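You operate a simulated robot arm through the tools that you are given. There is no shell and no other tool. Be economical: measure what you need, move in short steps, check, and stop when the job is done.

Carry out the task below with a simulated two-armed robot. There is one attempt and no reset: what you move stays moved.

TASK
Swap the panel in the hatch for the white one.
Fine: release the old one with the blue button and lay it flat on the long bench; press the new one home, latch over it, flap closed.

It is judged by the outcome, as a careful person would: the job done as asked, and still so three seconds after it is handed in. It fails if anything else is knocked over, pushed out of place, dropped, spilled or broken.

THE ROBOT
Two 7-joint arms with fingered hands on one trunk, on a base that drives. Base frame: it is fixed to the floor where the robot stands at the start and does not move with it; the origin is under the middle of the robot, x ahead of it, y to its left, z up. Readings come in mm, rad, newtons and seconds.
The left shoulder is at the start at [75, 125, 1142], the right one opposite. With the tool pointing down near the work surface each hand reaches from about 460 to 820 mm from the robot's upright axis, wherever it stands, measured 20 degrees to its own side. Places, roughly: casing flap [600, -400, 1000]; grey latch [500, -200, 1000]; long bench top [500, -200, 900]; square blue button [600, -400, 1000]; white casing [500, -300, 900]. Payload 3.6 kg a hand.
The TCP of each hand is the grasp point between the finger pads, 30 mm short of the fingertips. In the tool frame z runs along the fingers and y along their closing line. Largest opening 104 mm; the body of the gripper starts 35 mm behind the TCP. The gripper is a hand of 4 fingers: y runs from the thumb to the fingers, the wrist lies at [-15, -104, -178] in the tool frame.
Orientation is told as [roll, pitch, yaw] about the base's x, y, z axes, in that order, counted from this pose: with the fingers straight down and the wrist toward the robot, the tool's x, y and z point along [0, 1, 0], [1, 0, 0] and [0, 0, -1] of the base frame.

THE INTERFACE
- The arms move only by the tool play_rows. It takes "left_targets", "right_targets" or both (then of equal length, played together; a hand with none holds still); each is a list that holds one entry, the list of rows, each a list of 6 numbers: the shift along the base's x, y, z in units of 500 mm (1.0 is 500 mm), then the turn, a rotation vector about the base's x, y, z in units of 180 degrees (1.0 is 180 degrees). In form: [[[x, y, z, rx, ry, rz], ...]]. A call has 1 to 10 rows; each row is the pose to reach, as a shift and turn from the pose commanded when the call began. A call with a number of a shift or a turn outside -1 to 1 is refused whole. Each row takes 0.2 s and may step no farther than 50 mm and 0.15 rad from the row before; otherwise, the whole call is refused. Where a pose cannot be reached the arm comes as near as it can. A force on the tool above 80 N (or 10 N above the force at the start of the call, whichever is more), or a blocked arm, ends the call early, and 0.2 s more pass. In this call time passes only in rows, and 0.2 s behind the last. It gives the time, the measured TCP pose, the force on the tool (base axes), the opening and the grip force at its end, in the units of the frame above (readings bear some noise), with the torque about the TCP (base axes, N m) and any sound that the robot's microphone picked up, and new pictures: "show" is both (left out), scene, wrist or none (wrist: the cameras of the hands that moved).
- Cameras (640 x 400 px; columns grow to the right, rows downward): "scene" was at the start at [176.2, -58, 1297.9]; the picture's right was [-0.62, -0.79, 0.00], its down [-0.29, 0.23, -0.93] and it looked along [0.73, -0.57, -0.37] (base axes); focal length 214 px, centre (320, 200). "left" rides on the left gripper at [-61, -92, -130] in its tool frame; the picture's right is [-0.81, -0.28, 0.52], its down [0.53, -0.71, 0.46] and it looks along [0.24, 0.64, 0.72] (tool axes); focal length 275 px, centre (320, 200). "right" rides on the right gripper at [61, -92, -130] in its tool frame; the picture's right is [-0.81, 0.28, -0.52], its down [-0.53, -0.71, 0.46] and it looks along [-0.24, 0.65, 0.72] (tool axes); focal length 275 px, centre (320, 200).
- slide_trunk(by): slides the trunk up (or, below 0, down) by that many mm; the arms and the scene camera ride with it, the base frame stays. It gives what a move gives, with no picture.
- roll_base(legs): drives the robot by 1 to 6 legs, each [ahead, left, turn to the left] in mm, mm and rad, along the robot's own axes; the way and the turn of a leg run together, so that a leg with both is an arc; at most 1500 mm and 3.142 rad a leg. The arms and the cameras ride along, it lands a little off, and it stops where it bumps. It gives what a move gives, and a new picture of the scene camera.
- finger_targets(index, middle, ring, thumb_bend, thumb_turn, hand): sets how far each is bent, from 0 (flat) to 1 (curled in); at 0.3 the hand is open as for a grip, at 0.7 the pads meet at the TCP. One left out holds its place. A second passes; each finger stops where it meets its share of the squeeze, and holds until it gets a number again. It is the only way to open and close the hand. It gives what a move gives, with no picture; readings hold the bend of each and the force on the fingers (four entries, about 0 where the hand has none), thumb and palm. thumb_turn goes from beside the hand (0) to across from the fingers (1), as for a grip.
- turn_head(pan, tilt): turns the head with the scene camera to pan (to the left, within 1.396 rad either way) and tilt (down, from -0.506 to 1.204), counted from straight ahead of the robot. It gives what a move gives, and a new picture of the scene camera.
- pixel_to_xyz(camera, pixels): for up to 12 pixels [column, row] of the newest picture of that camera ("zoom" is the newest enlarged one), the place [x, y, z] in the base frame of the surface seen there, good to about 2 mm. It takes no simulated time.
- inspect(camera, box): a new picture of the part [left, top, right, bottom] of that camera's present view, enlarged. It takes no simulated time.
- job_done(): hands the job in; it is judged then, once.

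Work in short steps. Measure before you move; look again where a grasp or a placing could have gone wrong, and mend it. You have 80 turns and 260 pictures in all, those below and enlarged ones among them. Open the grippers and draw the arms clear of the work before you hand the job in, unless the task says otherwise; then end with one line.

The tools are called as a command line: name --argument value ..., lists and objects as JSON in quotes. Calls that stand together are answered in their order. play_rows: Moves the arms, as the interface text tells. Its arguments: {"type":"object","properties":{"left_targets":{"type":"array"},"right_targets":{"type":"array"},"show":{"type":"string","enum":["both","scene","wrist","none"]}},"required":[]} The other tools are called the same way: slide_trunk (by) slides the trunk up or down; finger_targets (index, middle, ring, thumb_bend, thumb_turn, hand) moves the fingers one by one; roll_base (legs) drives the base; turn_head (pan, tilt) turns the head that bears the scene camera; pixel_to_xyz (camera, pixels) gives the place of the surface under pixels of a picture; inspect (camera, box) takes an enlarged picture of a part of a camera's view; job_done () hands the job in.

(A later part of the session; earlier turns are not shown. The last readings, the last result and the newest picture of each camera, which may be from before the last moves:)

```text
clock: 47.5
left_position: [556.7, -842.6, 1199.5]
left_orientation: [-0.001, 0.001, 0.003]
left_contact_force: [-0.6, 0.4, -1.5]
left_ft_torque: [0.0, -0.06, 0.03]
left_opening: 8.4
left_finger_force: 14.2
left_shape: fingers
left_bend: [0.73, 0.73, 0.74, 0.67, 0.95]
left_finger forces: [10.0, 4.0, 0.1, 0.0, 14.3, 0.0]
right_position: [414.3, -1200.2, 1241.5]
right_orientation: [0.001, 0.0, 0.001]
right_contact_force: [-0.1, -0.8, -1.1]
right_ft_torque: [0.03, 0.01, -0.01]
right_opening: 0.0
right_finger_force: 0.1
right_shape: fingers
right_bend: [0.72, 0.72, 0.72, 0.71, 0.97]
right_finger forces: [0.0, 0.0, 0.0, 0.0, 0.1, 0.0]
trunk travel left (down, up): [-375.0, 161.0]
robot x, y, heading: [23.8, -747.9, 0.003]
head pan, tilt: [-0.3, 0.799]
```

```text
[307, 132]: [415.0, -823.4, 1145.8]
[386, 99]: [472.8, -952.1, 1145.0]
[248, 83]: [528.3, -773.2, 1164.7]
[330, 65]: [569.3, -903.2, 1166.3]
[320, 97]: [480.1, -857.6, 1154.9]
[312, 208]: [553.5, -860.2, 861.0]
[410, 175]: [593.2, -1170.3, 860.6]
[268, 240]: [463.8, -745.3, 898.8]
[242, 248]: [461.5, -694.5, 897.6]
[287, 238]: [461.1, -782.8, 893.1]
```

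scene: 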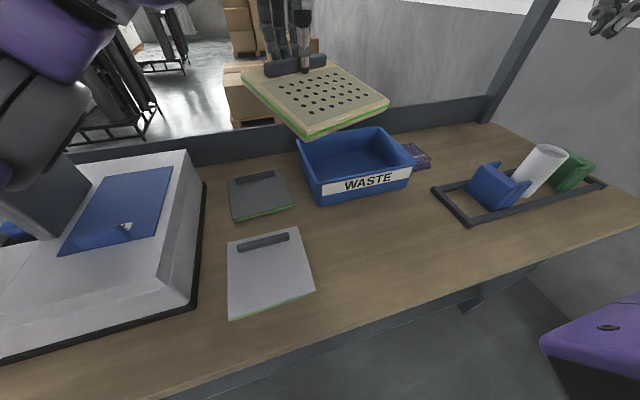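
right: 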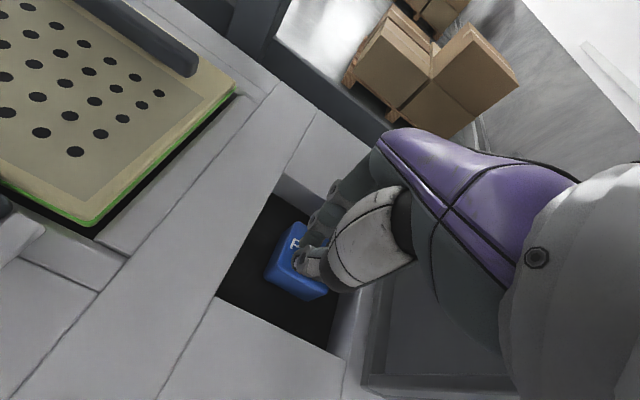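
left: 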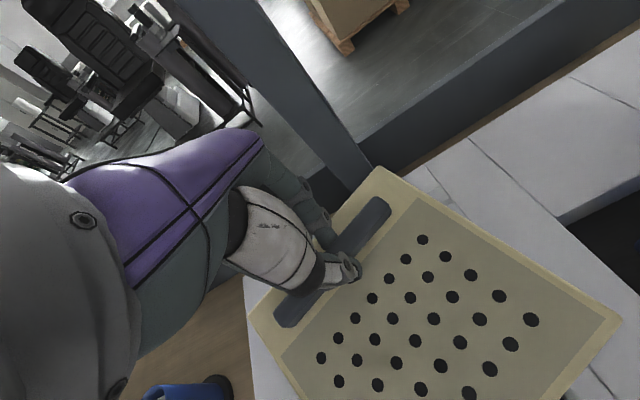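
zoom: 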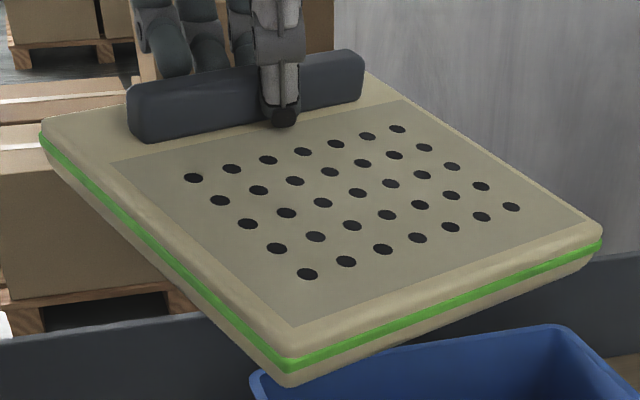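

The panel is yawed ~24° and its near edge hangs ~20 mm low. Centre ≈(503,−862); I drive 118 mm right, then pull in 73 mm, level the panel by +9° about y and lower.

roll_base --legs '[[0, -118, 0]]'

play_rows --left_targets '[[[-0.073, 0, 0, 0, 0.0, 0], [-0.146, 0, 0, 0, 0.02, 0], [-0.146, 0, -0.08, 0, 0.05, 0], [-0.146, 0, -0.17, 0, 0.05, 0], [-0.146, 0, -0.26, 0, 0.05, 0], [-0.146, 0, -0.35, 0, 0.05, 0], [-0.146, 0, -0.43, 0, 0.05, 0], [-0.146, 0, -0.5, 0, 0.05, 0]]]' --show "scene"

inspect --camera "scene" --box '[220, 130, 420, 270]'

```text
clock: 48.8
left_position: [556.7, -959.2, 1199.7]
left_orientation: [0.0, 0.002, 0.0]
left_contact_force: [0.0, -0.3, -1.0]
left_ft_torque: [0.03, -0.08, -0.01]
left_opening: 8.6
left_finger_force: 14.0
left_shape: fingers
left_bend: [0.73, 0.73, 0.74, 0.67, 0.95]
left_finger forces: [9.9, 3.9, 0.0, 0.0, 14.3, 0.0]
right_position: [415.5, -1317.0, 1241.9]
right_orientation: [0.0, 0.001, 0.003]
right_contact_force: [0.4, -0.2, -0.2]
right_ft_torque: [0.01, 0.03, -0.05]
right_opening: 0.0
right_finger_force: 0.1
right_shape: fingers
right_bend: [0.72, 0.72, 0.72, 0.71, 0.97]
right_finger forces: [0.0, 0.0, 0.0, 0.1, 0.0, 0.0]
trunk travel left (down, up): [-375.0, 161.0]
robot x, y, heading: [22.8, -868.7, 0.002]
head pan, tilt: [-0.3, 0.799]
```

scene: 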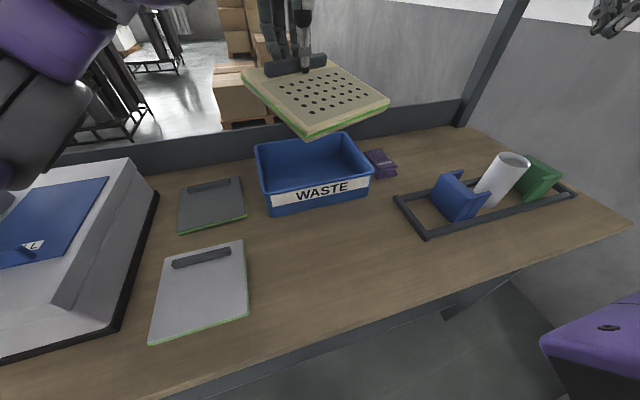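

```text
clock: 50.5
left_position: [483.4, -958.0, 948.7]
left_orientation: [-0.001, 0.157, 0.001]
left_contact_force: [0.4, -0.4, -1.4]
left_ft_torque: [0.02, -0.11, 0.02]
left_opening: 8.3
left_finger_force: 14.3
left_shape: fingers
left_bend: [0.73, 0.73, 0.74, 0.67, 0.95]
left_finger forces: [10.6, 3.9, 0.0, 0.0, 14.4, 0.0]
right_position: [415.6, -1315.0, 1242.1]
right_orientation: [0.001, 0.0, 0.004]
right_contact_force: [-0.3, -0.2, 0.2]
right_ft_torque: [0.05, -0.03, 0.01]
right_opening: 0.0
right_finger_force: 0.1
right_shape: fingers
right_bend: [0.72, 0.72, 0.72, 0.71, 0.97]
right_finger forces: [0.0, 0.0, 0.0, 0.0, 0.0, 0.1]
trunk travel left (down, up): [-375.0, 161.0]
robot x, y, heading: [25.4, -865.5, 0.003]
head pan, tilt: [-0.3, 0.799]
```

scene: 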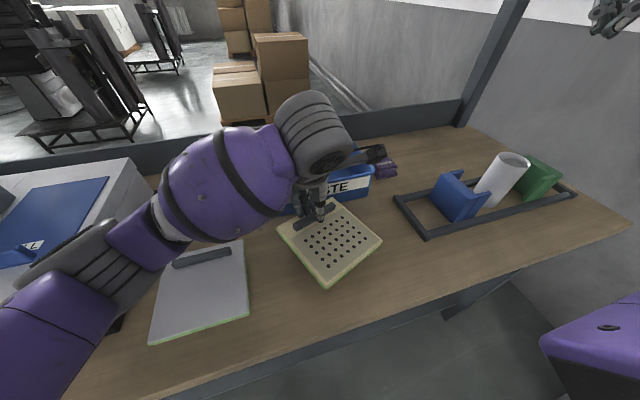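

```text
2.86 times, centred on (320, 200) of scene
```

zoom: 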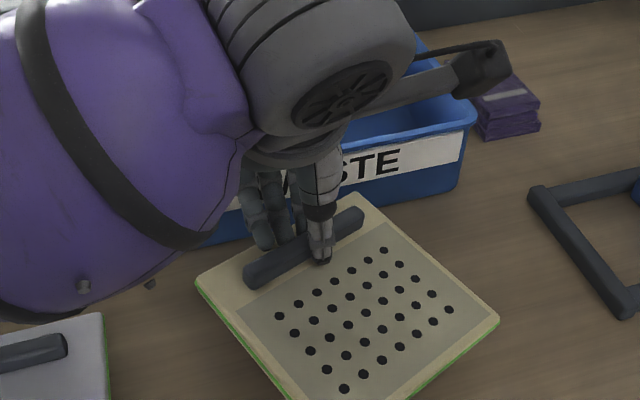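

I check the clearance to the bin rim and the bench edge before setting down.

pixel_to_xyz --camera "zoom" --pixels '[[465, 115], [390, 135], [455, 185], [495, 320], [205, 275], [390, 390], [340, 225]]'

pixel_to_xyz --camera "scene" --pixels '[[327, 285], [381, 242], [278, 227], [340, 328], [340, 322], [380, 310]]'

```text
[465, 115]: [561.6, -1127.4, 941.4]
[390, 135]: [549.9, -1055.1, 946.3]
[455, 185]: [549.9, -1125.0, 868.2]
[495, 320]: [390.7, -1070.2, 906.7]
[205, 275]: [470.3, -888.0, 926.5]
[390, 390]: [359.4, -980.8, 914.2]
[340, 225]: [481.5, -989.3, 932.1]
```

```text
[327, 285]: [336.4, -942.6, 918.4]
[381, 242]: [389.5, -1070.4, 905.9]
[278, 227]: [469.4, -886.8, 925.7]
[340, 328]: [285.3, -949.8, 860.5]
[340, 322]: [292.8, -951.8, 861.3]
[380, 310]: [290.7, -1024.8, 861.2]
```

The bin face is at x≈550, so I shift 20 mm nearer while lowering 32 mm; pitch goes back a little as the panel settles.

play_rows --left_targets '[[[-0.02, 0, -0.01, 0, 0, 0], [-0.04, 0, -0.02, 0, 0, 0], [-0.04, 0, -0.035, 0, 0, 0], [-0.04, 0, -0.05, 0, 0, 0], [-0.04, 0, -0.062, 0, 0, 0]]]' --show "scene"

inspect --camera "scene" --box '[240, 170, 400, 300]'

pixel_to_xyz --camera "zoom" --pixels '[[330, 300], [250, 330], [430, 330], [340, 400], [150, 250], [420, 260]]'

```text
clock: 51.8
left_position: [463.7, -957.9, 918.1]
left_orientation: [0.0, 0.157, 0.001]
left_contact_force: [0.3, -0.1, -1.0]
left_ft_torque: [-0.01, -0.03, -0.04]
left_opening: 8.5
left_finger_force: 13.4
left_shape: fingers
left_bend: [0.73, 0.73, 0.74, 0.67, 0.95]
left_finger forces: [9.8, 3.8, 0.1, 0.1, 13.8, 0.1]
right_position: [415.4, -1315.7, 1242.7]
right_orientation: [0.0, 0.001, 0.004]
right_contact_force: [-0.6, 0.4, 0.7]
right_ft_torque: [0.02, 0.01, 0.0]
right_opening: 0.0
right_finger_force: 0.0
right_shape: fingers
right_bend: [0.72, 0.72, 0.72, 0.71, 0.97]
right_finger forces: [0.1, 0.0, 0.1, 0.0, 0.0, 0.1]
trunk travel left (down, up): [-375.0, 161.0]
robot x, y, heading: [25.3, -864.8, 0.002]
head pan, tilt: [-0.3, 0.799]
```

scene: 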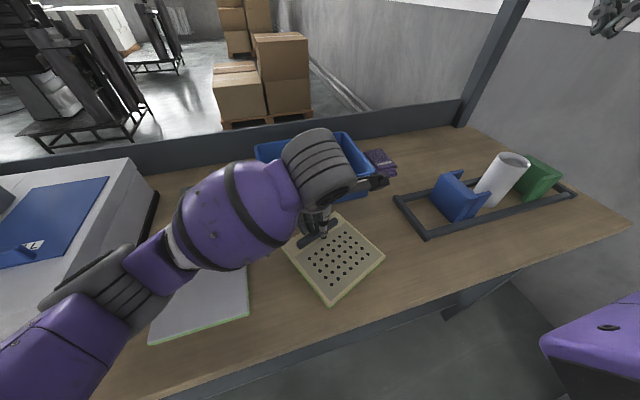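

```text
3.08 times, centred on (320, 235) of scene
```

zoom: 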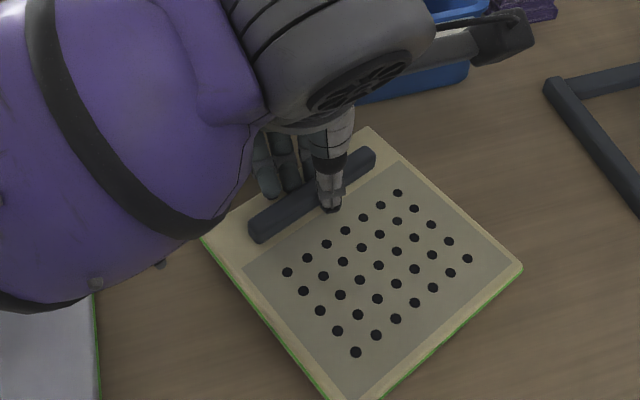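

```text
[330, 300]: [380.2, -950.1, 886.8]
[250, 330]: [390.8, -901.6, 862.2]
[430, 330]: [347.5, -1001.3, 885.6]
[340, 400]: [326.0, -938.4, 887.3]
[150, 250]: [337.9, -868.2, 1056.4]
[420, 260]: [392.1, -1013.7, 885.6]
```

The panel is about 4–5 mm above the bench and nearly flat. I lower 6 mm more, then open moderately.

play_rows --left_targets '[[[0, 0, -0.007, 0, 0, 0], [0, 0, -0.012, 0, 0, 0]]]' --show "none"

finger_targets --hand "left" --index 0.5 --middle 0.5 --ring 0.5 --thumb_bend 0.4

play_rows --left_targets '[[[0, 0, 0.05, 0, 0, 0], [0, 0, 0.14, 0, 0, 0], [0, 0, 0.23, 0, 0, 0], [0, 0, 0.32, 0, -0.02, 0], [0, 0.06, 0.4, 0, -0.05, 0], [0, 0.06, 0.48, 0, -0.05, 0]]]' --show "scene"

inspect --camera "scene" --box '[130, 160, 400, 350]'

pixel_to_xyz --camera "scene" --pixels '[[174, 265], [202, 256], [228, 249], [172, 257], [228, 252], [150, 340], [248, 314], [162, 258], [240, 242], [200, 300], [335, 260]]'

```text
clock: 52.4
left_position: [462.9, -958.7, 912.6]
left_orientation: [0.0, 0.156, 0.002]
left_contact_force: [0.1, 0.4, 0.3]
left_ft_torque: [0.0, -0.02, -0.02]
left_opening: 8.5
left_finger_force: 14.2
left_shape: fingers
left_bend: [0.73, 0.73, 0.74, 0.67, 0.95]
left_finger forces: [9.9, 4.0, 0.1, 0.0, 13.8, 0.0]
right_position: [414.7, -1316.1, 1241.0]
right_orientation: [-0.001, -0.001, 0.005]
right_contact_force: [0.6, 0.1, -0.6]
right_ft_torque: [0.03, -0.01, -0.02]
right_opening: 0.1
right_finger_force: 0.1
right_shape: fingers
right_bend: [0.72, 0.72, 0.72, 0.71, 0.97]
right_finger forces: [0.0, 0.0, 0.1, 0.0, 0.0, 0.0]
trunk travel left (down, up): [-375.0, 161.0]
robot x, y, heading: [24.3, -867.2, 0.005]
head pan, tilt: [-0.3, 0.799]
```

```text
clock: 53.4
left_position: [462.7, -958.4, 914.0]
left_orientation: [-0.001, 0.153, 0.002]
left_contact_force: [-0.1, -2.9, 26.5]
left_ft_torque: [-0.19, -0.27, -0.01]
left_opening: 44.6
left_finger_force: 14.0
left_shape: fingers
left_bend: [0.73, 0.54, 0.5, 0.4, 0.97]
left_finger forces: [17.8, 9.4, 0.0, 0.0, 0.1, 0.0]
right_position: [413.6, -1315.5, 1242.9]
right_orientation: [0.0, -0.002, 0.004]
right_contact_force: [-0.2, -0.2, 0.4]
right_ft_torque: [0.01, -0.01, -0.02]
right_opening: 0.0
right_finger_force: 0.0
right_shape: fingers
right_bend: [0.72, 0.72, 0.72, 0.71, 0.97]
right_finger forces: [0.1, 0.0, 0.1, 0.0, 0.0, 0.0]
trunk travel left (down, up): [-375.0, 161.0]
robot x, y, heading: [29.1, -863.7, 0.002]
head pan, tilt: [-0.3, 0.799]
```

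```text
clock: 54.8
left_position: [462.2, -929.6, 1153.3]
left_orientation: [0.002, 0.0, 0.002]
left_contact_force: [-0.3, -0.3, -0.8]
left_ft_torque: [0.02, 0.02, -0.01]
left_opening: 64.8
left_finger_force: 0.0
left_shape: fingers
left_bend: [0.5, 0.5, 0.5, 0.4, 0.97]
left_finger forces: [0.1, 0.1, 0.1, 0.0, 0.0, 0.0]
right_position: [414.1, -1317.6, 1240.6]
right_orientation: [0.002, 0.002, 0.003]
right_contact_force: [0.4, 0.2, -0.2]
right_ft_torque: [0.01, 0.02, 0.0]
right_opening: 0.0
right_finger_force: 0.0
right_shape: fingers
right_bend: [0.72, 0.72, 0.72, 0.71, 0.97]
right_finger forces: [0.0, 0.0, 0.1, 0.1, 0.1, 0.0]
trunk travel left (down, up): [-375.0, 161.0]
robot x, y, heading: [22.3, -864.0, -0.001]
head pan, tilt: [-0.3, 0.799]
```

scene: 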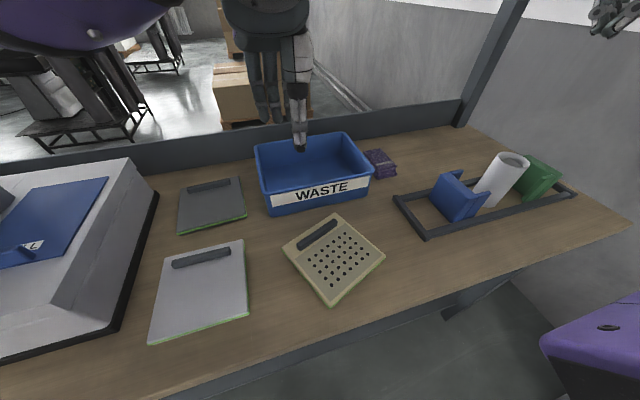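

```text
2.11 times, centred on (265, 255) of scene
```

zoom: 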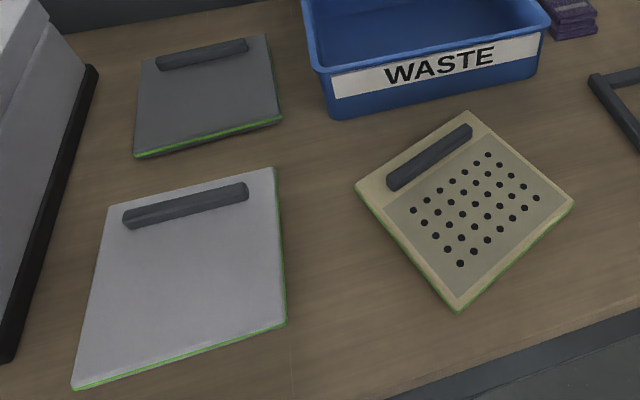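

```text
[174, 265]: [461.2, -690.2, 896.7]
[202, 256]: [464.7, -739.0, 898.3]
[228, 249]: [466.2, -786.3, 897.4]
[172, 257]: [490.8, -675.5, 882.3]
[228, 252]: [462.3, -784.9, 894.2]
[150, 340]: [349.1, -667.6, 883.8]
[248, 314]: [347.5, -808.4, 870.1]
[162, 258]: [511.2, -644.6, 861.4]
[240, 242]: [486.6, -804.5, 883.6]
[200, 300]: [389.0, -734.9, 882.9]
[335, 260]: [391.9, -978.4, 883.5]
```

The old panel lies flat (z≈883). The white panel is aligned with the axes (x 349–491, y −665…−810), its handle centre ≈(471,−738). I drive left 220 mm and open the left hand.

roll_base --legs '[[0, 220, 0]]'

finger_targets --hand "left" --index 0.4 --middle 0.4 --ring 0.4 --thumb_bend 0.35 --thumb_turn 1.0

inspect --camera "scene" --box '[200, 160, 420, 350]'

pixel_to_xyz --camera "zoom" --pixels '[[300, 200], [340, 190], [260, 210], [300, 300], [200, 100], [400, 100], [200, 200], [400, 200]]'

```text
clock: 56.5
left_position: [461.5, -706.8, 1152.9]
left_orientation: [0.0, 0.001, 0.001]
left_contact_force: [0.1, -0.3, 0.6]
left_ft_torque: [-0.02, -0.01, -0.02]
left_opening: 64.8
left_finger_force: 0.0
left_shape: fingers
left_bend: [0.5, 0.5, 0.5, 0.4, 0.97]
left_finger forces: [0.1, 0.0, 0.0, 0.0, 0.1, 0.1]
right_position: [414.3, -1094.2, 1242.0]
right_orientation: [0.0, 0.0, 0.003]
right_contact_force: [0.1, 0.3, 0.4]
right_ft_torque: [0.01, 0.01, 0.02]
right_opening: 0.0
right_finger_force: 0.0
right_shape: fingers
right_bend: [0.72, 0.72, 0.72, 0.71, 0.97]
right_finger forces: [0.0, 0.0, 0.0, 0.0, 0.0, 0.0]
trunk travel left (down, up): [-375.0, 161.0]
robot x, y, heading: [21.8, -642.5, 0.003]
head pan, tilt: [-0.3, 0.799]
```

scene: 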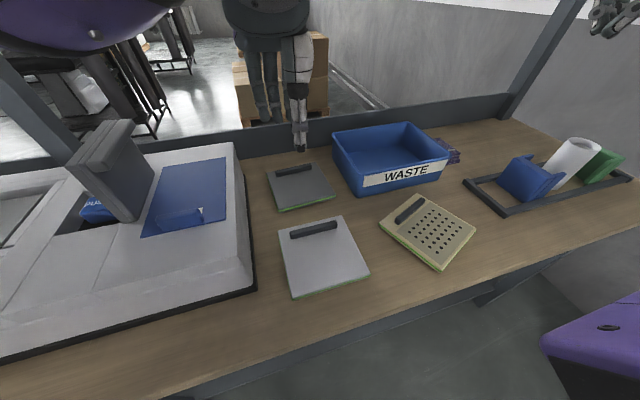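

```text
clock: 57.5
left_position: [462.2, -706.6, 1152.5]
left_orientation: [0.002, 0.0, 0.001]
left_contact_force: [-0.2, 0.0, 0.6]
left_ft_torque: [-0.03, -0.03, -0.01]
left_opening: 83.8
left_finger_force: 0.1
left_shape: fingers
left_bend: [0.4, 0.4, 0.4, 0.35, 0.98]
left_finger forces: [0.0, 0.0, 0.1, 0.0, 0.0, 0.0]
right_position: [413.9, -1095.0, 1241.2]
right_orientation: [-0.001, 0.0, 0.004]
right_contact_force: [0.0, 1.5, -0.3]
right_ft_torque: [0.04, 0.0, -0.01]
right_opening: 0.0
right_finger_force: 0.0
right_shape: fingers
right_bend: [0.72, 0.72, 0.72, 0.71, 0.97]
right_finger forces: [0.0, 0.0, 0.1, 0.0, 0.0, 0.0]
trunk travel left (down, up): [-375.0, 161.0]
robot x, y, heading: [23.1, -641.3, 0.005]
head pan, tilt: [-0.3, 0.799]
```

```text
2.11 times, centred on (310, 255) of scene
```

zoom: 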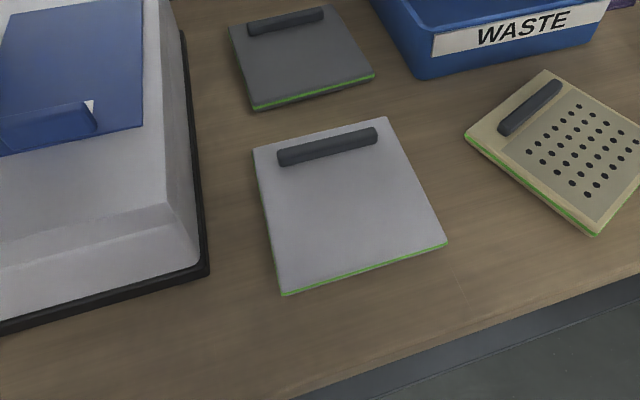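

```text
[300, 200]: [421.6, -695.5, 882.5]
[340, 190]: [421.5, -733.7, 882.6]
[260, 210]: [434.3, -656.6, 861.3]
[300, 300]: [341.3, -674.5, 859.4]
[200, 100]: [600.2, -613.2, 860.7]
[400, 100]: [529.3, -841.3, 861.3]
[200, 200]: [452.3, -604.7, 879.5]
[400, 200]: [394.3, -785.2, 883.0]
```

I bring the left hand down over the white panel's handle: shift (+9, −31, −235).

play_rows --left_targets '[[[0.01, -0.03, -0.05, 0, 0, 0], [0.018, -0.062, -0.12, 0, 0, 0], [0.018, -0.062, -0.21, 0, 0, 0], [0.018, -0.062, -0.3, 0, 0, 0], [0.018, -0.062, -0.39, 0, 0, 0], [0.018, -0.062, -0.44, 0, 0, 0], [0.018, -0.062, -0.47, 0, 0, 0]]]' --show "both"

inspect --camera "scene" --box '[240, 180, 400, 310]'

```text
clock: 59.0
left_position: [508.2, -735.7, 996.1]
left_orientation: [0.003, -0.194, 0.008]
left_contact_force: [0.4, -0.8, 0.1]
left_ft_torque: [-0.02, 0.03, 0.02]
left_opening: 83.8
left_finger_force: 0.0
left_shape: fingers
left_bend: [0.4, 0.4, 0.4, 0.35, 0.98]
left_finger forces: [0.0, 0.0, 0.0, 0.0, 0.1, 0.0]
right_position: [413.1, -1095.8, 1239.3]
right_orientation: [0.001, 0.0, 0.003]
right_contact_force: [0.1, 0.5, -0.4]
right_ft_torque: [0.01, -0.03, -0.02]
right_opening: 0.0
right_finger_force: 0.0
right_shape: fingers
right_bend: [0.72, 0.72, 0.72, 0.71, 0.97]
right_finger forces: [0.0, 0.1, 0.1, 0.1, 0.0, 0.0]
trunk travel left (down, up): [-375.0, 161.0]
robot x, y, heading: [27.6, -641.3, 0.004]
head pan, tilt: [-0.3, 0.799]
stopped in row 7 (left hand): the arm was blocked; the commanded pose is now the measured one
```

scene: 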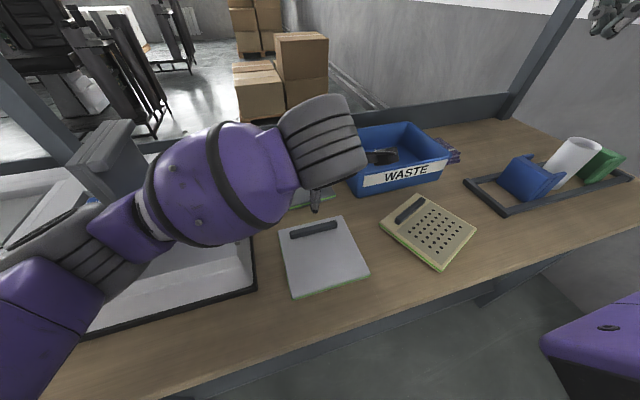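
left: 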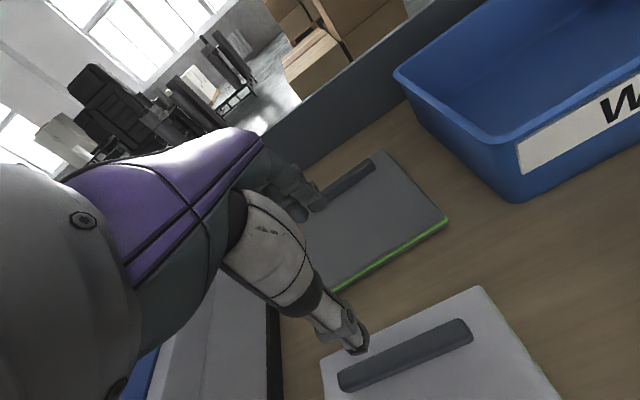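

```text
3.08 times, centred on (320, 245) of scene
```

zoom: 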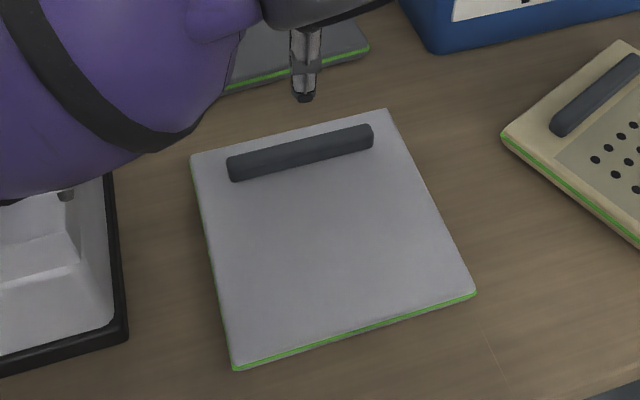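

The left forearm was blocked by the casing's right end. I back up, and will use the right arm instead, which comes in from the other side; I also check that the casing has not moved.

play_rows --left_targets '[[[0, 0, 0.08, 0, 0.0, 0], [0, 0, 0.16, 0, 0.02, 0], [-0.03, 0.03, 0.24, 0, 0.04, 0], [-0.07, 0.06, 0.32, 0, 0.06, 0], [-0.1, 0.1, 0.4, 0, 0.06, 0], [-0.13, 0.15, 0.46, 0, 0.06, 0]]]' --show "scene"

pixel_to_xyz --camera "scene" --pixels '[[256, 285], [236, 148], [244, 255], [120, 165], [150, 200], [225, 200]]'

finger_targets --hand "right" --index 0.4 --middle 0.4 --ring 0.4 --thumb_bend 0.35 --thumb_turn 1.0

```text
clock: 60.5
left_position: [442.2, -660.0, 1221.4]
left_orientation: [0.007, 0.011, 0.011]
left_contact_force: [-0.1, -0.4, -0.7]
left_ft_torque: [-0.02, 0.01, 0.01]
left_opening: 84.0
left_finger_force: 0.1
left_shape: fingers
left_bend: [0.4, 0.4, 0.4, 0.35, 0.98]
left_finger forces: [0.1, 0.1, 0.0, 0.0, 0.0, 0.0]
right_position: [415.4, -1093.0, 1241.3]
right_orientation: [0.0, -0.001, 0.003]
right_contact_force: [0.1, 1.1, 1.0]
right_ft_torque: [-0.04, 0.0, 0.01]
right_opening: 0.0
right_finger_force: 0.2
right_shape: fingers
right_bend: [0.72, 0.72, 0.72, 0.71, 0.97]
right_finger forces: [0.0, 0.0, 0.0, 0.0, 0.0, 0.1]
trunk travel left (down, up): [-375.0, 161.0]
robot x, y, heading: [26.1, -645.7, 0.003]
head pan, tilt: [-0.3, 0.799]
```

scene: 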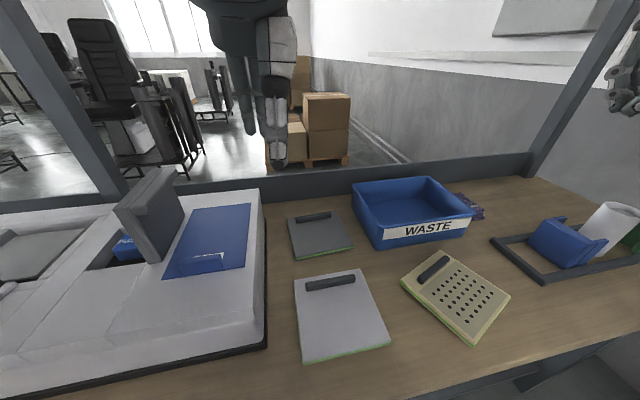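

```text
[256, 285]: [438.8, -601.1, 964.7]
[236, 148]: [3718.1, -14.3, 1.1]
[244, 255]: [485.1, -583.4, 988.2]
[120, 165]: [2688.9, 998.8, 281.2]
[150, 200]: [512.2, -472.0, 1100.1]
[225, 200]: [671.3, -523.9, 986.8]
```

```text
clock: 61.5
left_position: [444.1, -660.2, 1221.4]
left_orientation: [0.008, 0.01, 0.01]
left_contact_force: [-0.8, 0.7, -0.6]
left_ft_torque: [-0.02, 0.03, -0.02]
left_opening: 84.1
left_finger_force: 0.1
left_shape: fingers
left_bend: [0.4, 0.4, 0.4, 0.35, 0.98]
left_finger forces: [0.1, 0.0, 0.0, 0.1, 0.0, 0.0]
right_position: [416.1, -1094.3, 1241.5]
right_orientation: [0.001, 0.001, 0.003]
right_contact_force: [-0.4, -0.1, 0.4]
right_ft_torque: [0.03, -0.01, 0.01]
right_opening: 83.9
right_finger_force: 0.1
right_shape: fingers
right_bend: [0.4, 0.4, 0.4, 0.35, 0.98]
right_finger forces: [0.0, 0.0, 0.0, 0.0, 0.0, 0.0]
trunk travel left (down, up): [-375.0, 161.0]
robot x, y, heading: [26.2, -638.9, 0.006]
head pan, tilt: [-0.3, 0.799]
```

The picture looks shifted; I re-aim the head to verify the view.

turn_head --pan -0.2 --tilt 0.85

pixel_to_xyz --camera "scene" --pixels '[[320, 200], [250, 280], [300, 280], [330, 280], [320, 300]]'

```text
clock: 62.1
left_position: [443.0, -658.8, 1222.4]
left_orientation: [0.003, 0.008, 0.007]
left_contact_force: [0.0, 0.1, 1.0]
left_ft_torque: [0.01, 0.01, -0.02]
left_opening: 84.1
left_finger_force: 0.0
left_shape: fingers
left_bend: [0.4, 0.4, 0.4, 0.35, 0.98]
left_finger forces: [0.1, 0.1, 0.0, 0.0, 0.0, 0.0]
right_position: [416.6, -1093.3, 1241.1]
right_orientation: [0.003, 0.001, 0.004]
right_contact_force: [-0.4, 0.3, 0.1]
right_ft_torque: [0.01, 0.0, 0.01]
right_opening: 83.8
right_finger_force: 0.1
right_shape: fingers
right_bend: [0.4, 0.4, 0.4, 0.35, 0.98]
right_finger forces: [0.1, 0.0, 0.0, 0.0, 0.1, 0.0]
trunk travel left (down, up): [-375.0, 161.0]
robot x, y, heading: [22.7, -646.3, 0.003]
head pan, tilt: [-0.201, 0.85]
```

scene: 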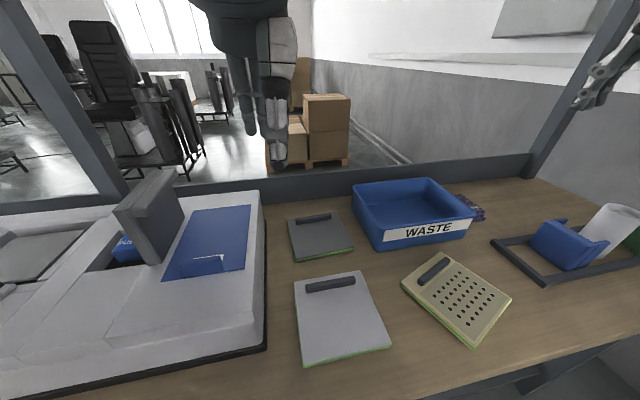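

```text
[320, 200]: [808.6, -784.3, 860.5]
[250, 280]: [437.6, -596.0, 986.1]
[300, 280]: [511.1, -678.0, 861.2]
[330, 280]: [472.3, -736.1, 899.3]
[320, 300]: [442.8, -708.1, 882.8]
```

Measurements stay consistent (casing and panels unmoved). I drive left 80 mm, then move the right hand above the white handle while the left hand moves aside.

roll_base --legs '[[0, 80, 0]]'

play_rows --right_targets '[[[0.02, 0.08, 0, 0, 0, 0], [0.04, 0.16, 0, 0, 0, 0], [0.06, 0.24, 0, 0, 0, 0], [0.08, 0.32, 0, 0, 0, 0], [0.1, 0.4, 0, 0, 0, 0], [0.11, 0.48, 0, 0, 0, 0], [0.11, 0.55, -0.04, 0, 0, 0], [0.11, 0.55, -0.13, 0, 0, 0], [0.11, 0.55, -0.22, 0, 0, 0], [0.11, 0.55, -0.31, 0, 0, 0]]]' --left_targets '[[[-0.02, 0.06, 0, 0, 0, 0], [-0.03, 0.12, 0, 0, 0, 0], [-0.04, 0.18, 0, 0, 0, 0], [-0.05, 0.24, 0, 0, 0, 0], [-0.06, 0.3, 0, 0, 0, 0], [-0.06, 0.36, 0, 0, 0, 0], [-0.06, 0.4, 0, 0, 0, 0], [-0.06, 0.4, 0, 0, 0, 0], [-0.06, 0.4, 0, 0, 0, 0], [-0.06, 0.4, 0, 0, 0, 0]]]' --show "both"

```text
clock: 63.2
left_position: [443.5, -579.4, 1221.9]
left_orientation: [0.004, 0.01, 0.008]
left_contact_force: [-0.1, 0.9, 0.5]
left_ft_torque: [-0.03, 0.0, -0.01]
left_opening: 83.9
left_finger_force: 0.1
left_shape: fingers
left_bend: [0.4, 0.4, 0.4, 0.35, 0.98]
left_finger forces: [0.0, 0.0, 0.0, 0.1, 0.0, 0.0]
right_position: [415.2, -1013.9, 1242.0]
right_orientation: [0.0, -0.001, 0.004]
right_contact_force: [-0.5, 0.7, -0.8]
right_ft_torque: [-0.01, 0.01, -0.01]
right_opening: 83.6
right_finger_force: 0.0
right_shape: fingers
right_bend: [0.4, 0.4, 0.4, 0.35, 0.98]
right_finger forces: [0.0, 0.0, 0.0, 0.0, 0.0, 0.1]
trunk travel left (down, up): [-375.0, 161.0]
robot x, y, heading: [22.2, -559.8, -0.001]
head pan, tilt: [-0.201, 0.85]
```

scene: 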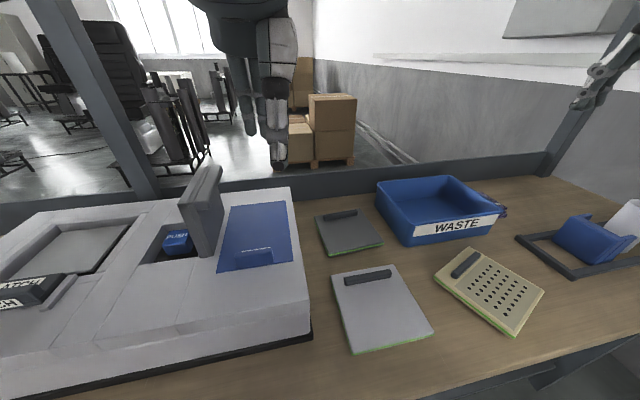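

```text
clock: 65.4
left_position: [413.4, -380.5, 1222.1]
left_orientation: [0.006, 0.009, 0.006]
left_contact_force: [-0.4, -0.5, 0.3]
left_ft_torque: [-0.02, 0.0, 0.03]
left_opening: 84.0
left_finger_force: 0.1
left_shape: fingers
left_bend: [0.4, 0.4, 0.4, 0.35, 0.98]
left_finger forces: [0.0, 0.1, 0.0, 0.1, 0.1, 0.0]
right_position: [470.5, -737.9, 1086.9]
right_orientation: [0.002, 0.001, 0.005]
right_contact_force: [0.4, 0.1, -0.7]
right_ft_torque: [-0.01, 0.01, 0.01]
right_opening: 83.8
right_finger_force: 0.1
right_shape: fingers
right_bend: [0.4, 0.4, 0.4, 0.35, 0.98]
right_finger forces: [0.0, 0.0, 0.0, 0.0, 0.0, 0.0]
trunk travel left (down, up): [-375.0, 161.0]
robot x, y, heading: [22.9, -562.3, 0.003]
head pan, tilt: [-0.201, 0.85]
```

scene: 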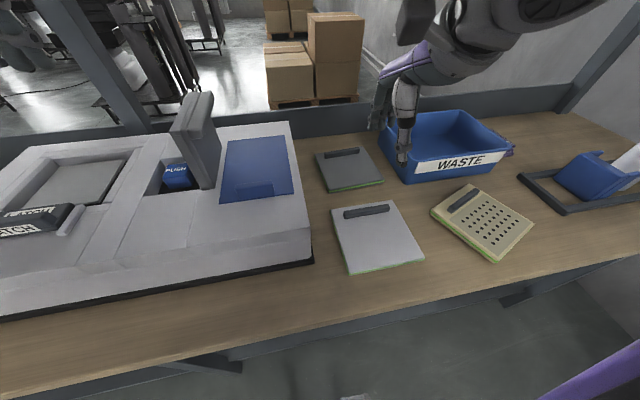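
right: 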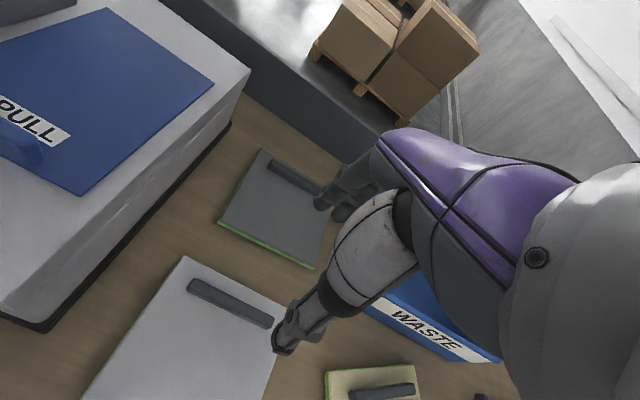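
left: 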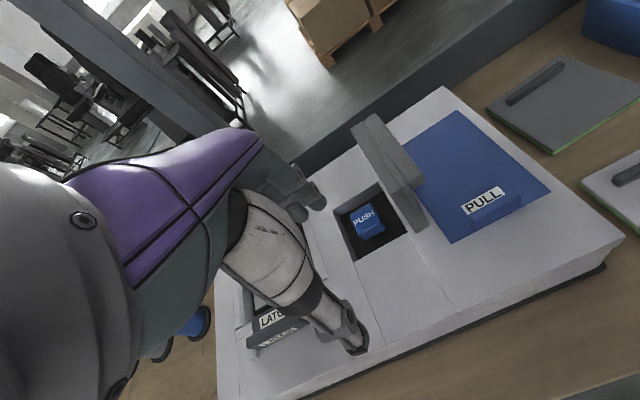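

Right hand is at (470,−738). I descend 168 mm onto the handle.

play_rows --right_targets '[[[0, 0, -0.09, 0, 0, 0], [0, 0, -0.18, 0, 0, 0], [0, 0, -0.26, 0, 0, 0], [0, 0, -0.31, 0, 0, 0], [0.001, 0, -0.337, 0, 0, 0]]]' --show "wrist"

inspect --camera "scene" --box '[300, 130, 460, 290]'

```text
clock: 66.6
left_position: [413.6, -381.4, 1222.4]
left_orientation: [0.005, 0.006, 0.007]
left_contact_force: [0.7, 0.4, -0.5]
left_ft_torque: [0.0, -0.01, 0.0]
left_opening: 84.0
left_finger_force: 0.2
left_shape: fingers
left_bend: [0.4, 0.4, 0.4, 0.35, 0.98]
left_finger forces: [0.0, 0.1, 0.0, 0.0, 0.1, 0.0]
right_position: [470.0, -739.7, 917.8]
right_orientation: [0.001, 0.0, 0.002]
right_contact_force: [0.4, -0.2, 0.1]
right_ft_torque: [0.0, 0.02, -0.01]
right_opening: 83.9
right_finger_force: 0.0
right_shape: fingers
right_bend: [0.4, 0.4, 0.4, 0.35, 0.98]
right_finger forces: [0.1, 0.0, 0.0, 0.0, 0.1, 0.0]
trunk travel left (down, up): [-375.0, 161.0]
robot x, y, heading: [21.3, -560.0, 0.004]
head pan, tilt: [-0.201, 0.85]
```

right: 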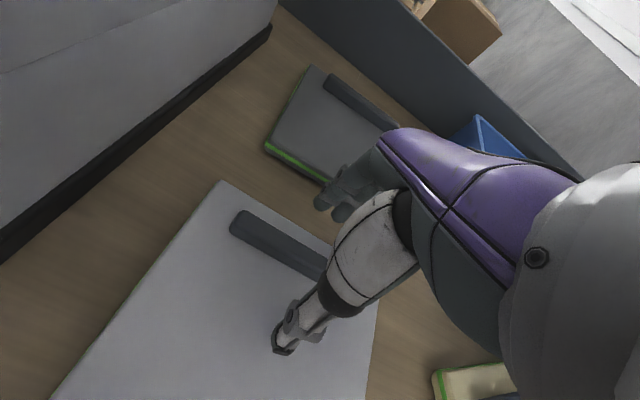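

```text
2.50 times, centred on (380, 210) of scene
```

zoom: 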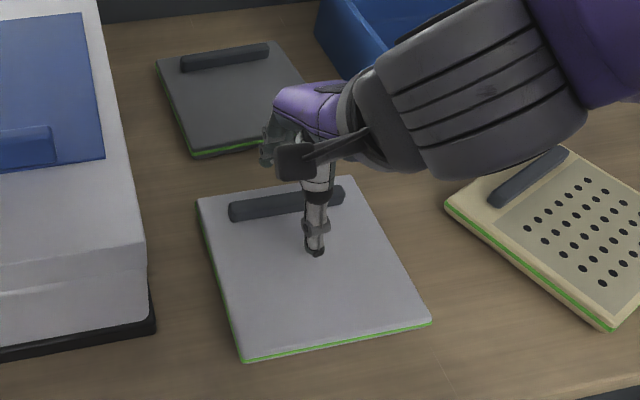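

The hand straddles the handle. I close with index, middle and thumb (ring just short) to prevent the yaw slip, then lift 25 mm.

finger_targets --hand "right" --index 0.78 --middle 0.78 --ring 0.66 --thumb_bend 0.78

play_rows --right_targets '[[[0, 0, 0.02, 0, 0, 0], [0, 0, 0.04, 0, 0, 0], [0, 0, 0.06, 0, 0, 0], [0, 0, 0.1, 0, 0, 0]]]' --show "wrist"

inspect --camera "scene" --box '[300, 130, 460, 290]'

```text
clock: 67.6
left_position: [412.4, -380.5, 1223.3]
left_orientation: [0.004, 0.008, 0.006]
left_contact_force: [0.8, -0.7, 0.7]
left_ft_torque: [0.01, 0.01, 0.03]
left_opening: 84.2
left_finger_force: 0.0
left_shape: fingers
left_bend: [0.4, 0.4, 0.4, 0.35, 0.98]
left_finger forces: [0.0, 0.1, 0.0, 0.1, 0.1, 0.0]
right_position: [470.9, -737.9, 917.4]
right_orientation: [0.0, 0.001, 0.003]
right_contact_force: [-0.8, -0.3, -0.1]
right_ft_torque: [0.0, 0.12, 0.03]
right_opening: 9.5
right_finger_force: 16.4
right_shape: fingers
right_bend: [0.73, 0.73, 0.66, 0.65, 1.0]
right_finger forces: [7.5, 8.7, 0.0, 0.0, 16.4, 0.0]
trunk travel left (down, up): [-375.0, 161.0]
robot x, y, heading: [24.5, -561.8, 0.006]
head pan, tilt: [-0.201, 0.85]
```

```text
clock: 68.6
left_position: [412.0, -380.0, 1222.7]
left_orientation: [0.006, 0.01, 0.008]
left_contact_force: [0.3, 0.6, 0.5]
left_ft_torque: [-0.04, 0.0, 0.03]
left_opening: 84.2
left_finger_force: 0.1
left_shape: fingers
left_bend: [0.4, 0.4, 0.4, 0.35, 0.98]
left_finger forces: [0.0, 0.1, 0.1, 0.0, 0.0, 0.0]
right_position: [471.6, -740.8, 968.3]
right_orientation: [0.002, 0.0, 0.004]
right_contact_force: [0.6, 0.0, -1.5]
right_ft_torque: [-0.05, -0.09, 0.02]
right_opening: 9.2
right_finger_force: 15.8
right_shape: fingers
right_bend: [0.74, 0.73, 0.66, 0.65, 1.0]
right_finger forces: [8.6, 7.2, 0.0, 0.0, 16.1, 0.0]
trunk travel left (down, up): [-375.0, 161.0]
robot x, y, heading: [24.6, -566.7, 0.001]
head pan, tilt: [-0.201, 0.85]
```

right: 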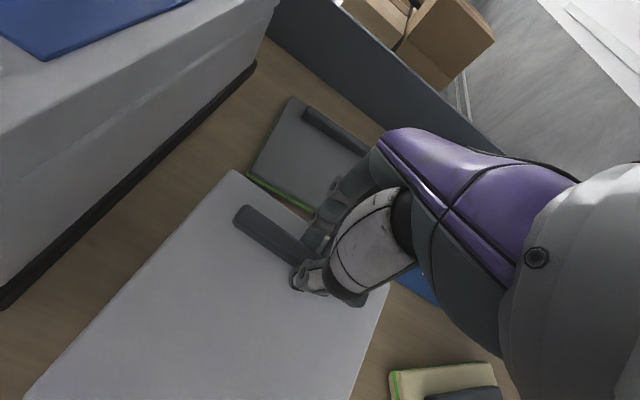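

```text
2.50 times, centred on (380, 210) of scene
```

zoom: 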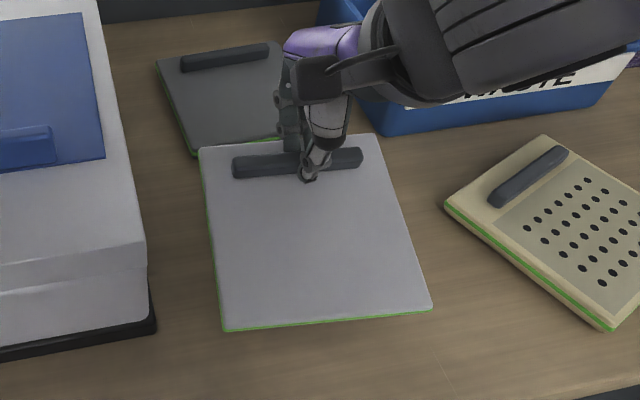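

The panel lifted straight. I raise it to z≈1200 and drive left 575 mm to the hatch.

play_rows --right_targets '[[[0, 0, 0.08, 0, 0, 0], [0, 0, 0.16, 0, 0, 0], [0, 0, 0.24, 0, 0, 0], [0, 0, 0.32, 0, 0, 0], [0, 0, 0.4, 0, 0, 0], [0, 0, 0.47, 0, 0, 0]]]' --show "none"

roll_base --legs '[[0, 575, 0]]'

turn_head --pan -0.3 --tilt 0.75

```text
clock: 70.0
left_position: [412.5, -380.2, 1222.1]
left_orientation: [0.005, 0.008, 0.007]
left_contact_force: [0.2, -0.2, 1.0]
left_ft_torque: [-0.03, -0.04, 0.04]
left_opening: 84.2
left_finger_force: 0.0
left_shape: fingers
left_bend: [0.4, 0.4, 0.4, 0.35, 0.98]
left_finger forces: [0.0, 0.0, 0.1, 0.1, 0.0, 0.0]
right_position: [468.5, -739.5, 1204.2]
right_orientation: [0.003, -0.001, 0.003]
right_contact_force: [-0.1, 0.8, -2.6]
right_ft_torque: [0.0, -0.07, 0.01]
right_opening: 8.8
right_finger_force: 15.8
right_shape: fingers
right_bend: [0.74, 0.73, 0.66, 0.65, 1.0]
right_finger forces: [8.5, 6.9, 0.2, 0.0, 15.8, 0.1]
trunk travel left (down, up): [-375.0, 161.0]
robot x, y, heading: [23.3, -560.7, -0.001]
head pan, tilt: [-0.201, 0.85]
```

```text
clock: 73.2
left_position: [413.9, 189.1, 1221.9]
left_orientation: [0.006, 0.008, 0.004]
left_contact_force: [-0.1, 0.0, 0.1]
left_ft_torque: [-0.01, 0.0, 0.0]
left_opening: 84.0
left_finger_force: 0.0
left_shape: fingers
left_bend: [0.4, 0.4, 0.4, 0.35, 0.98]
left_finger forces: [0.0, 0.1, 0.0, 0.0, 0.1, 0.1]
right_position: [470.6, -171.4, 1202.1]
right_orientation: [0.001, 0.0, -0.005]
right_contact_force: [-0.3, 0.9, -1.8]
right_ft_torque: [-0.02, -0.08, 0.04]
right_opening: 9.2
right_finger_force: 15.4
right_shape: fingers
right_bend: [0.74, 0.73, 0.66, 0.65, 1.0]
right_finger forces: [8.5, 7.1, 0.2, 0.0, 15.9, 0.0]
trunk travel left (down, up): [-375.0, 161.0]
robot x, y, heading: [26.9, 4.7, -0.002]
head pan, tilt: [-0.201, 0.85]
```

scene: 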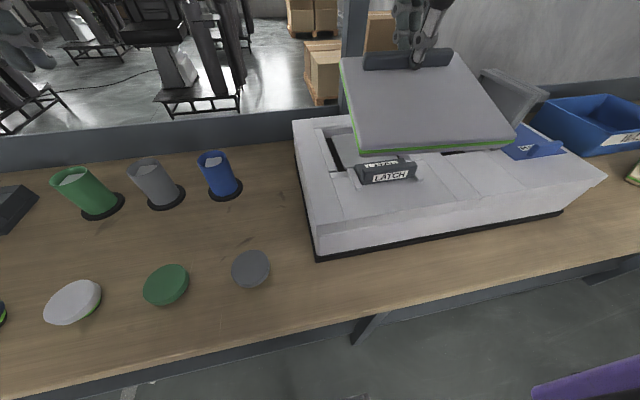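

```text
clock: 73.9
left_position: [413.5, 188.3, 1221.9]
left_orientation: [0.008, 0.009, 0.003]
left_contact_force: [0.1, 0.0, 0.4]
left_ft_torque: [0.0, 0.0, -0.01]
left_opening: 84.1
left_finger_force: 0.0
left_shape: fingers
left_bend: [0.4, 0.4, 0.4, 0.35, 0.98]
left_finger forces: [0.0, 0.0, 0.0, 0.0, 0.0, 0.1]
right_position: [471.4, -170.7, 1202.7]
right_orientation: [0.001, 0.0, -0.002]
right_contact_force: [0.0, -0.4, -0.9]
right_ft_torque: [-0.02, -0.11, -0.02]
right_opening: 9.2
right_finger_force: 15.4
right_shape: fingers
right_bend: [0.74, 0.73, 0.66, 0.65, 1.0]
right_finger forces: [8.5, 6.9, 0.3, 0.0, 15.8, 0.1]
trunk travel left (down, up): [-375.0, 161.0]
robot x, y, heading: [25.1, 6.8, -0.004]
head pan, tilt: [-0.3, 0.75]
```

scene: 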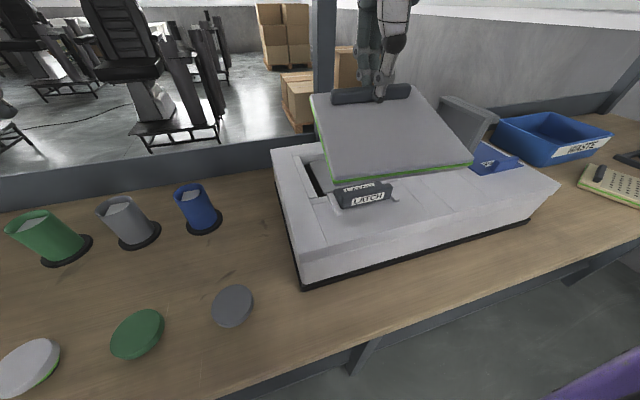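

I measure the held panel's corners to get its tilt and yaw.

inspect --camera "scene" --box '[300, 70, 480, 190]'

pixel_to_xyz --camera "zoom" --pixels '[[110, 370], [600, 320], [50, 110], [420, 70], [300, 200], [120, 350], [580, 310], [130, 100], [390, 60], [260, 80], [70, 200], [500, 190]]'

```text
3.33 times, centred on (390, 130) of scene
```

zoom: 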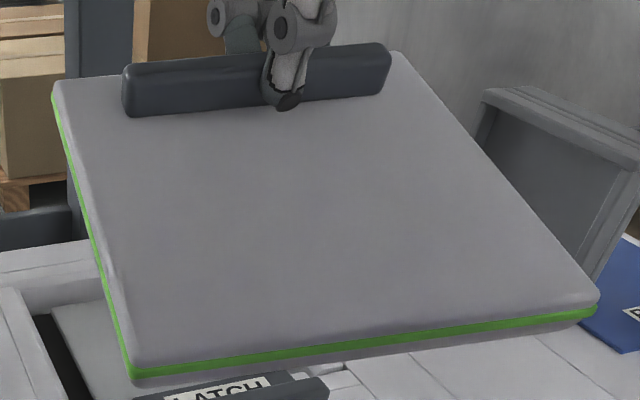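

```text
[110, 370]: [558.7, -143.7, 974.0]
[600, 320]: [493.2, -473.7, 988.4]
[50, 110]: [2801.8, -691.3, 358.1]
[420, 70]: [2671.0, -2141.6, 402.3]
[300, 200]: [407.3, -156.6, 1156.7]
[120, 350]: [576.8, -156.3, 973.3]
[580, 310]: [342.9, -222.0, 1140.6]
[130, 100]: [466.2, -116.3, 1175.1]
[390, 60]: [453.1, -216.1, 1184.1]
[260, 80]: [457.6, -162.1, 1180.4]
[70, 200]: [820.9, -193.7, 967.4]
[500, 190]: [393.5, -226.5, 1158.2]
```

A few more surface points give the plane.

pixel_to_xyz --camera "zoom" --pixels '[[150, 340], [350, 325], [570, 295], [90, 110], [410, 90], [300, 130], [140, 355], [590, 300], [62, 95], [395, 60], [120, 300], [480, 160]]'

```text
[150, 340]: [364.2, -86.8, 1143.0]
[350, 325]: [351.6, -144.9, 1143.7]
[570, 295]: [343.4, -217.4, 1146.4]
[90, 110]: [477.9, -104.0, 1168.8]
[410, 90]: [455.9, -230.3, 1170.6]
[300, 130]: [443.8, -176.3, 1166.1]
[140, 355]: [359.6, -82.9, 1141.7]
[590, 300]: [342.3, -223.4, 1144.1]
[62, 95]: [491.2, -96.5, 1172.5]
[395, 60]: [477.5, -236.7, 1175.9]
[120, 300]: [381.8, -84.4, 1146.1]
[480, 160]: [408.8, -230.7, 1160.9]
```

Yaw error −7°, near edge 13° low. I correct with the hand (ry +13°, rz +7°) while moving over the hatch to z≈1130.

play_rows --right_targets '[[[0.07, -0.01, 0, 0.001, 0.014, 0.008], [0.14, -0.02, 0, 0.002, 0.029, 0.016], [0.21, -0.03, -0.02, 0.003, 0.043, 0.024], [0.28, -0.035, -0.05, 0.004, 0.058, 0.032], [0.336, -0.038, -0.1, 0.0055, 0.0725, 0.039]]]' --show "scene"

inspect --camera "scene" --box '[270, 80, 430, 200]'

```text
clock: 75.1
left_position: [416.0, 187.4, 1222.0]
left_orientation: [0.006, 0.01, 0.003]
left_contact_force: [-0.8, 0.6, 0.8]
left_ft_torque: [0.02, -0.04, -0.02]
left_opening: 84.5
left_finger_force: 0.0
left_shape: fingers
left_bend: [0.4, 0.4, 0.4, 0.35, 0.98]
left_finger forces: [0.0, 0.0, 0.0, 0.0, 0.1, 0.0]
right_position: [638.7, -190.9, 1152.3]
right_orientation: [0.034, 0.228, 0.125]
right_contact_force: [0.1, 0.2, -1.7]
right_ft_torque: [-0.01, -0.07, -0.01]
right_opening: 9.0
right_finger_force: 15.9
right_shape: fingers
right_bend: [0.74, 0.73, 0.66, 0.65, 1.0]
right_finger forces: [8.6, 7.0, 0.4, 0.1, 15.8, 0.0]
trunk travel left (down, up): [-375.0, 161.0]
robot x, y, heading: [25.7, 12.2, -0.001]
head pan, tilt: [-0.3, 0.75]
```

scene: 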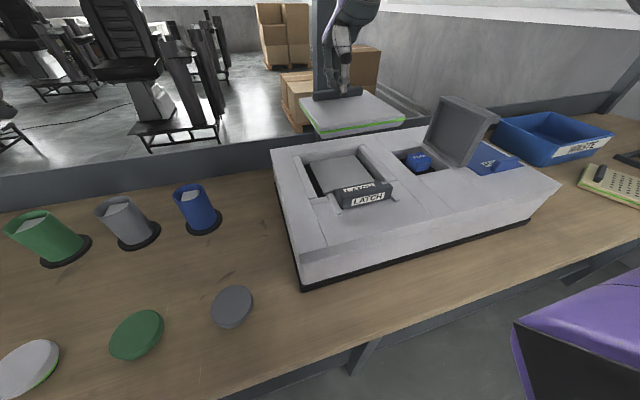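

```text
3.33 times, centred on (350, 140) of scene
```

zoom: 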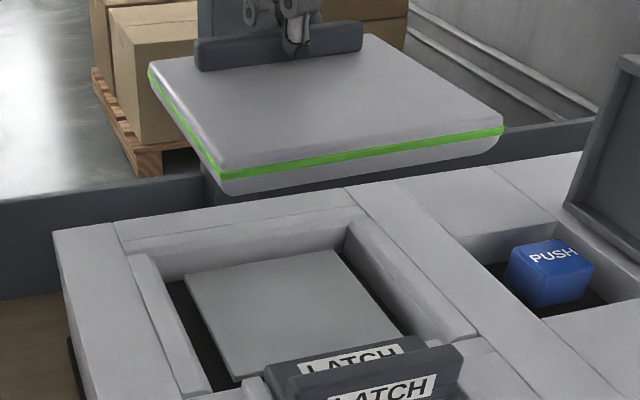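

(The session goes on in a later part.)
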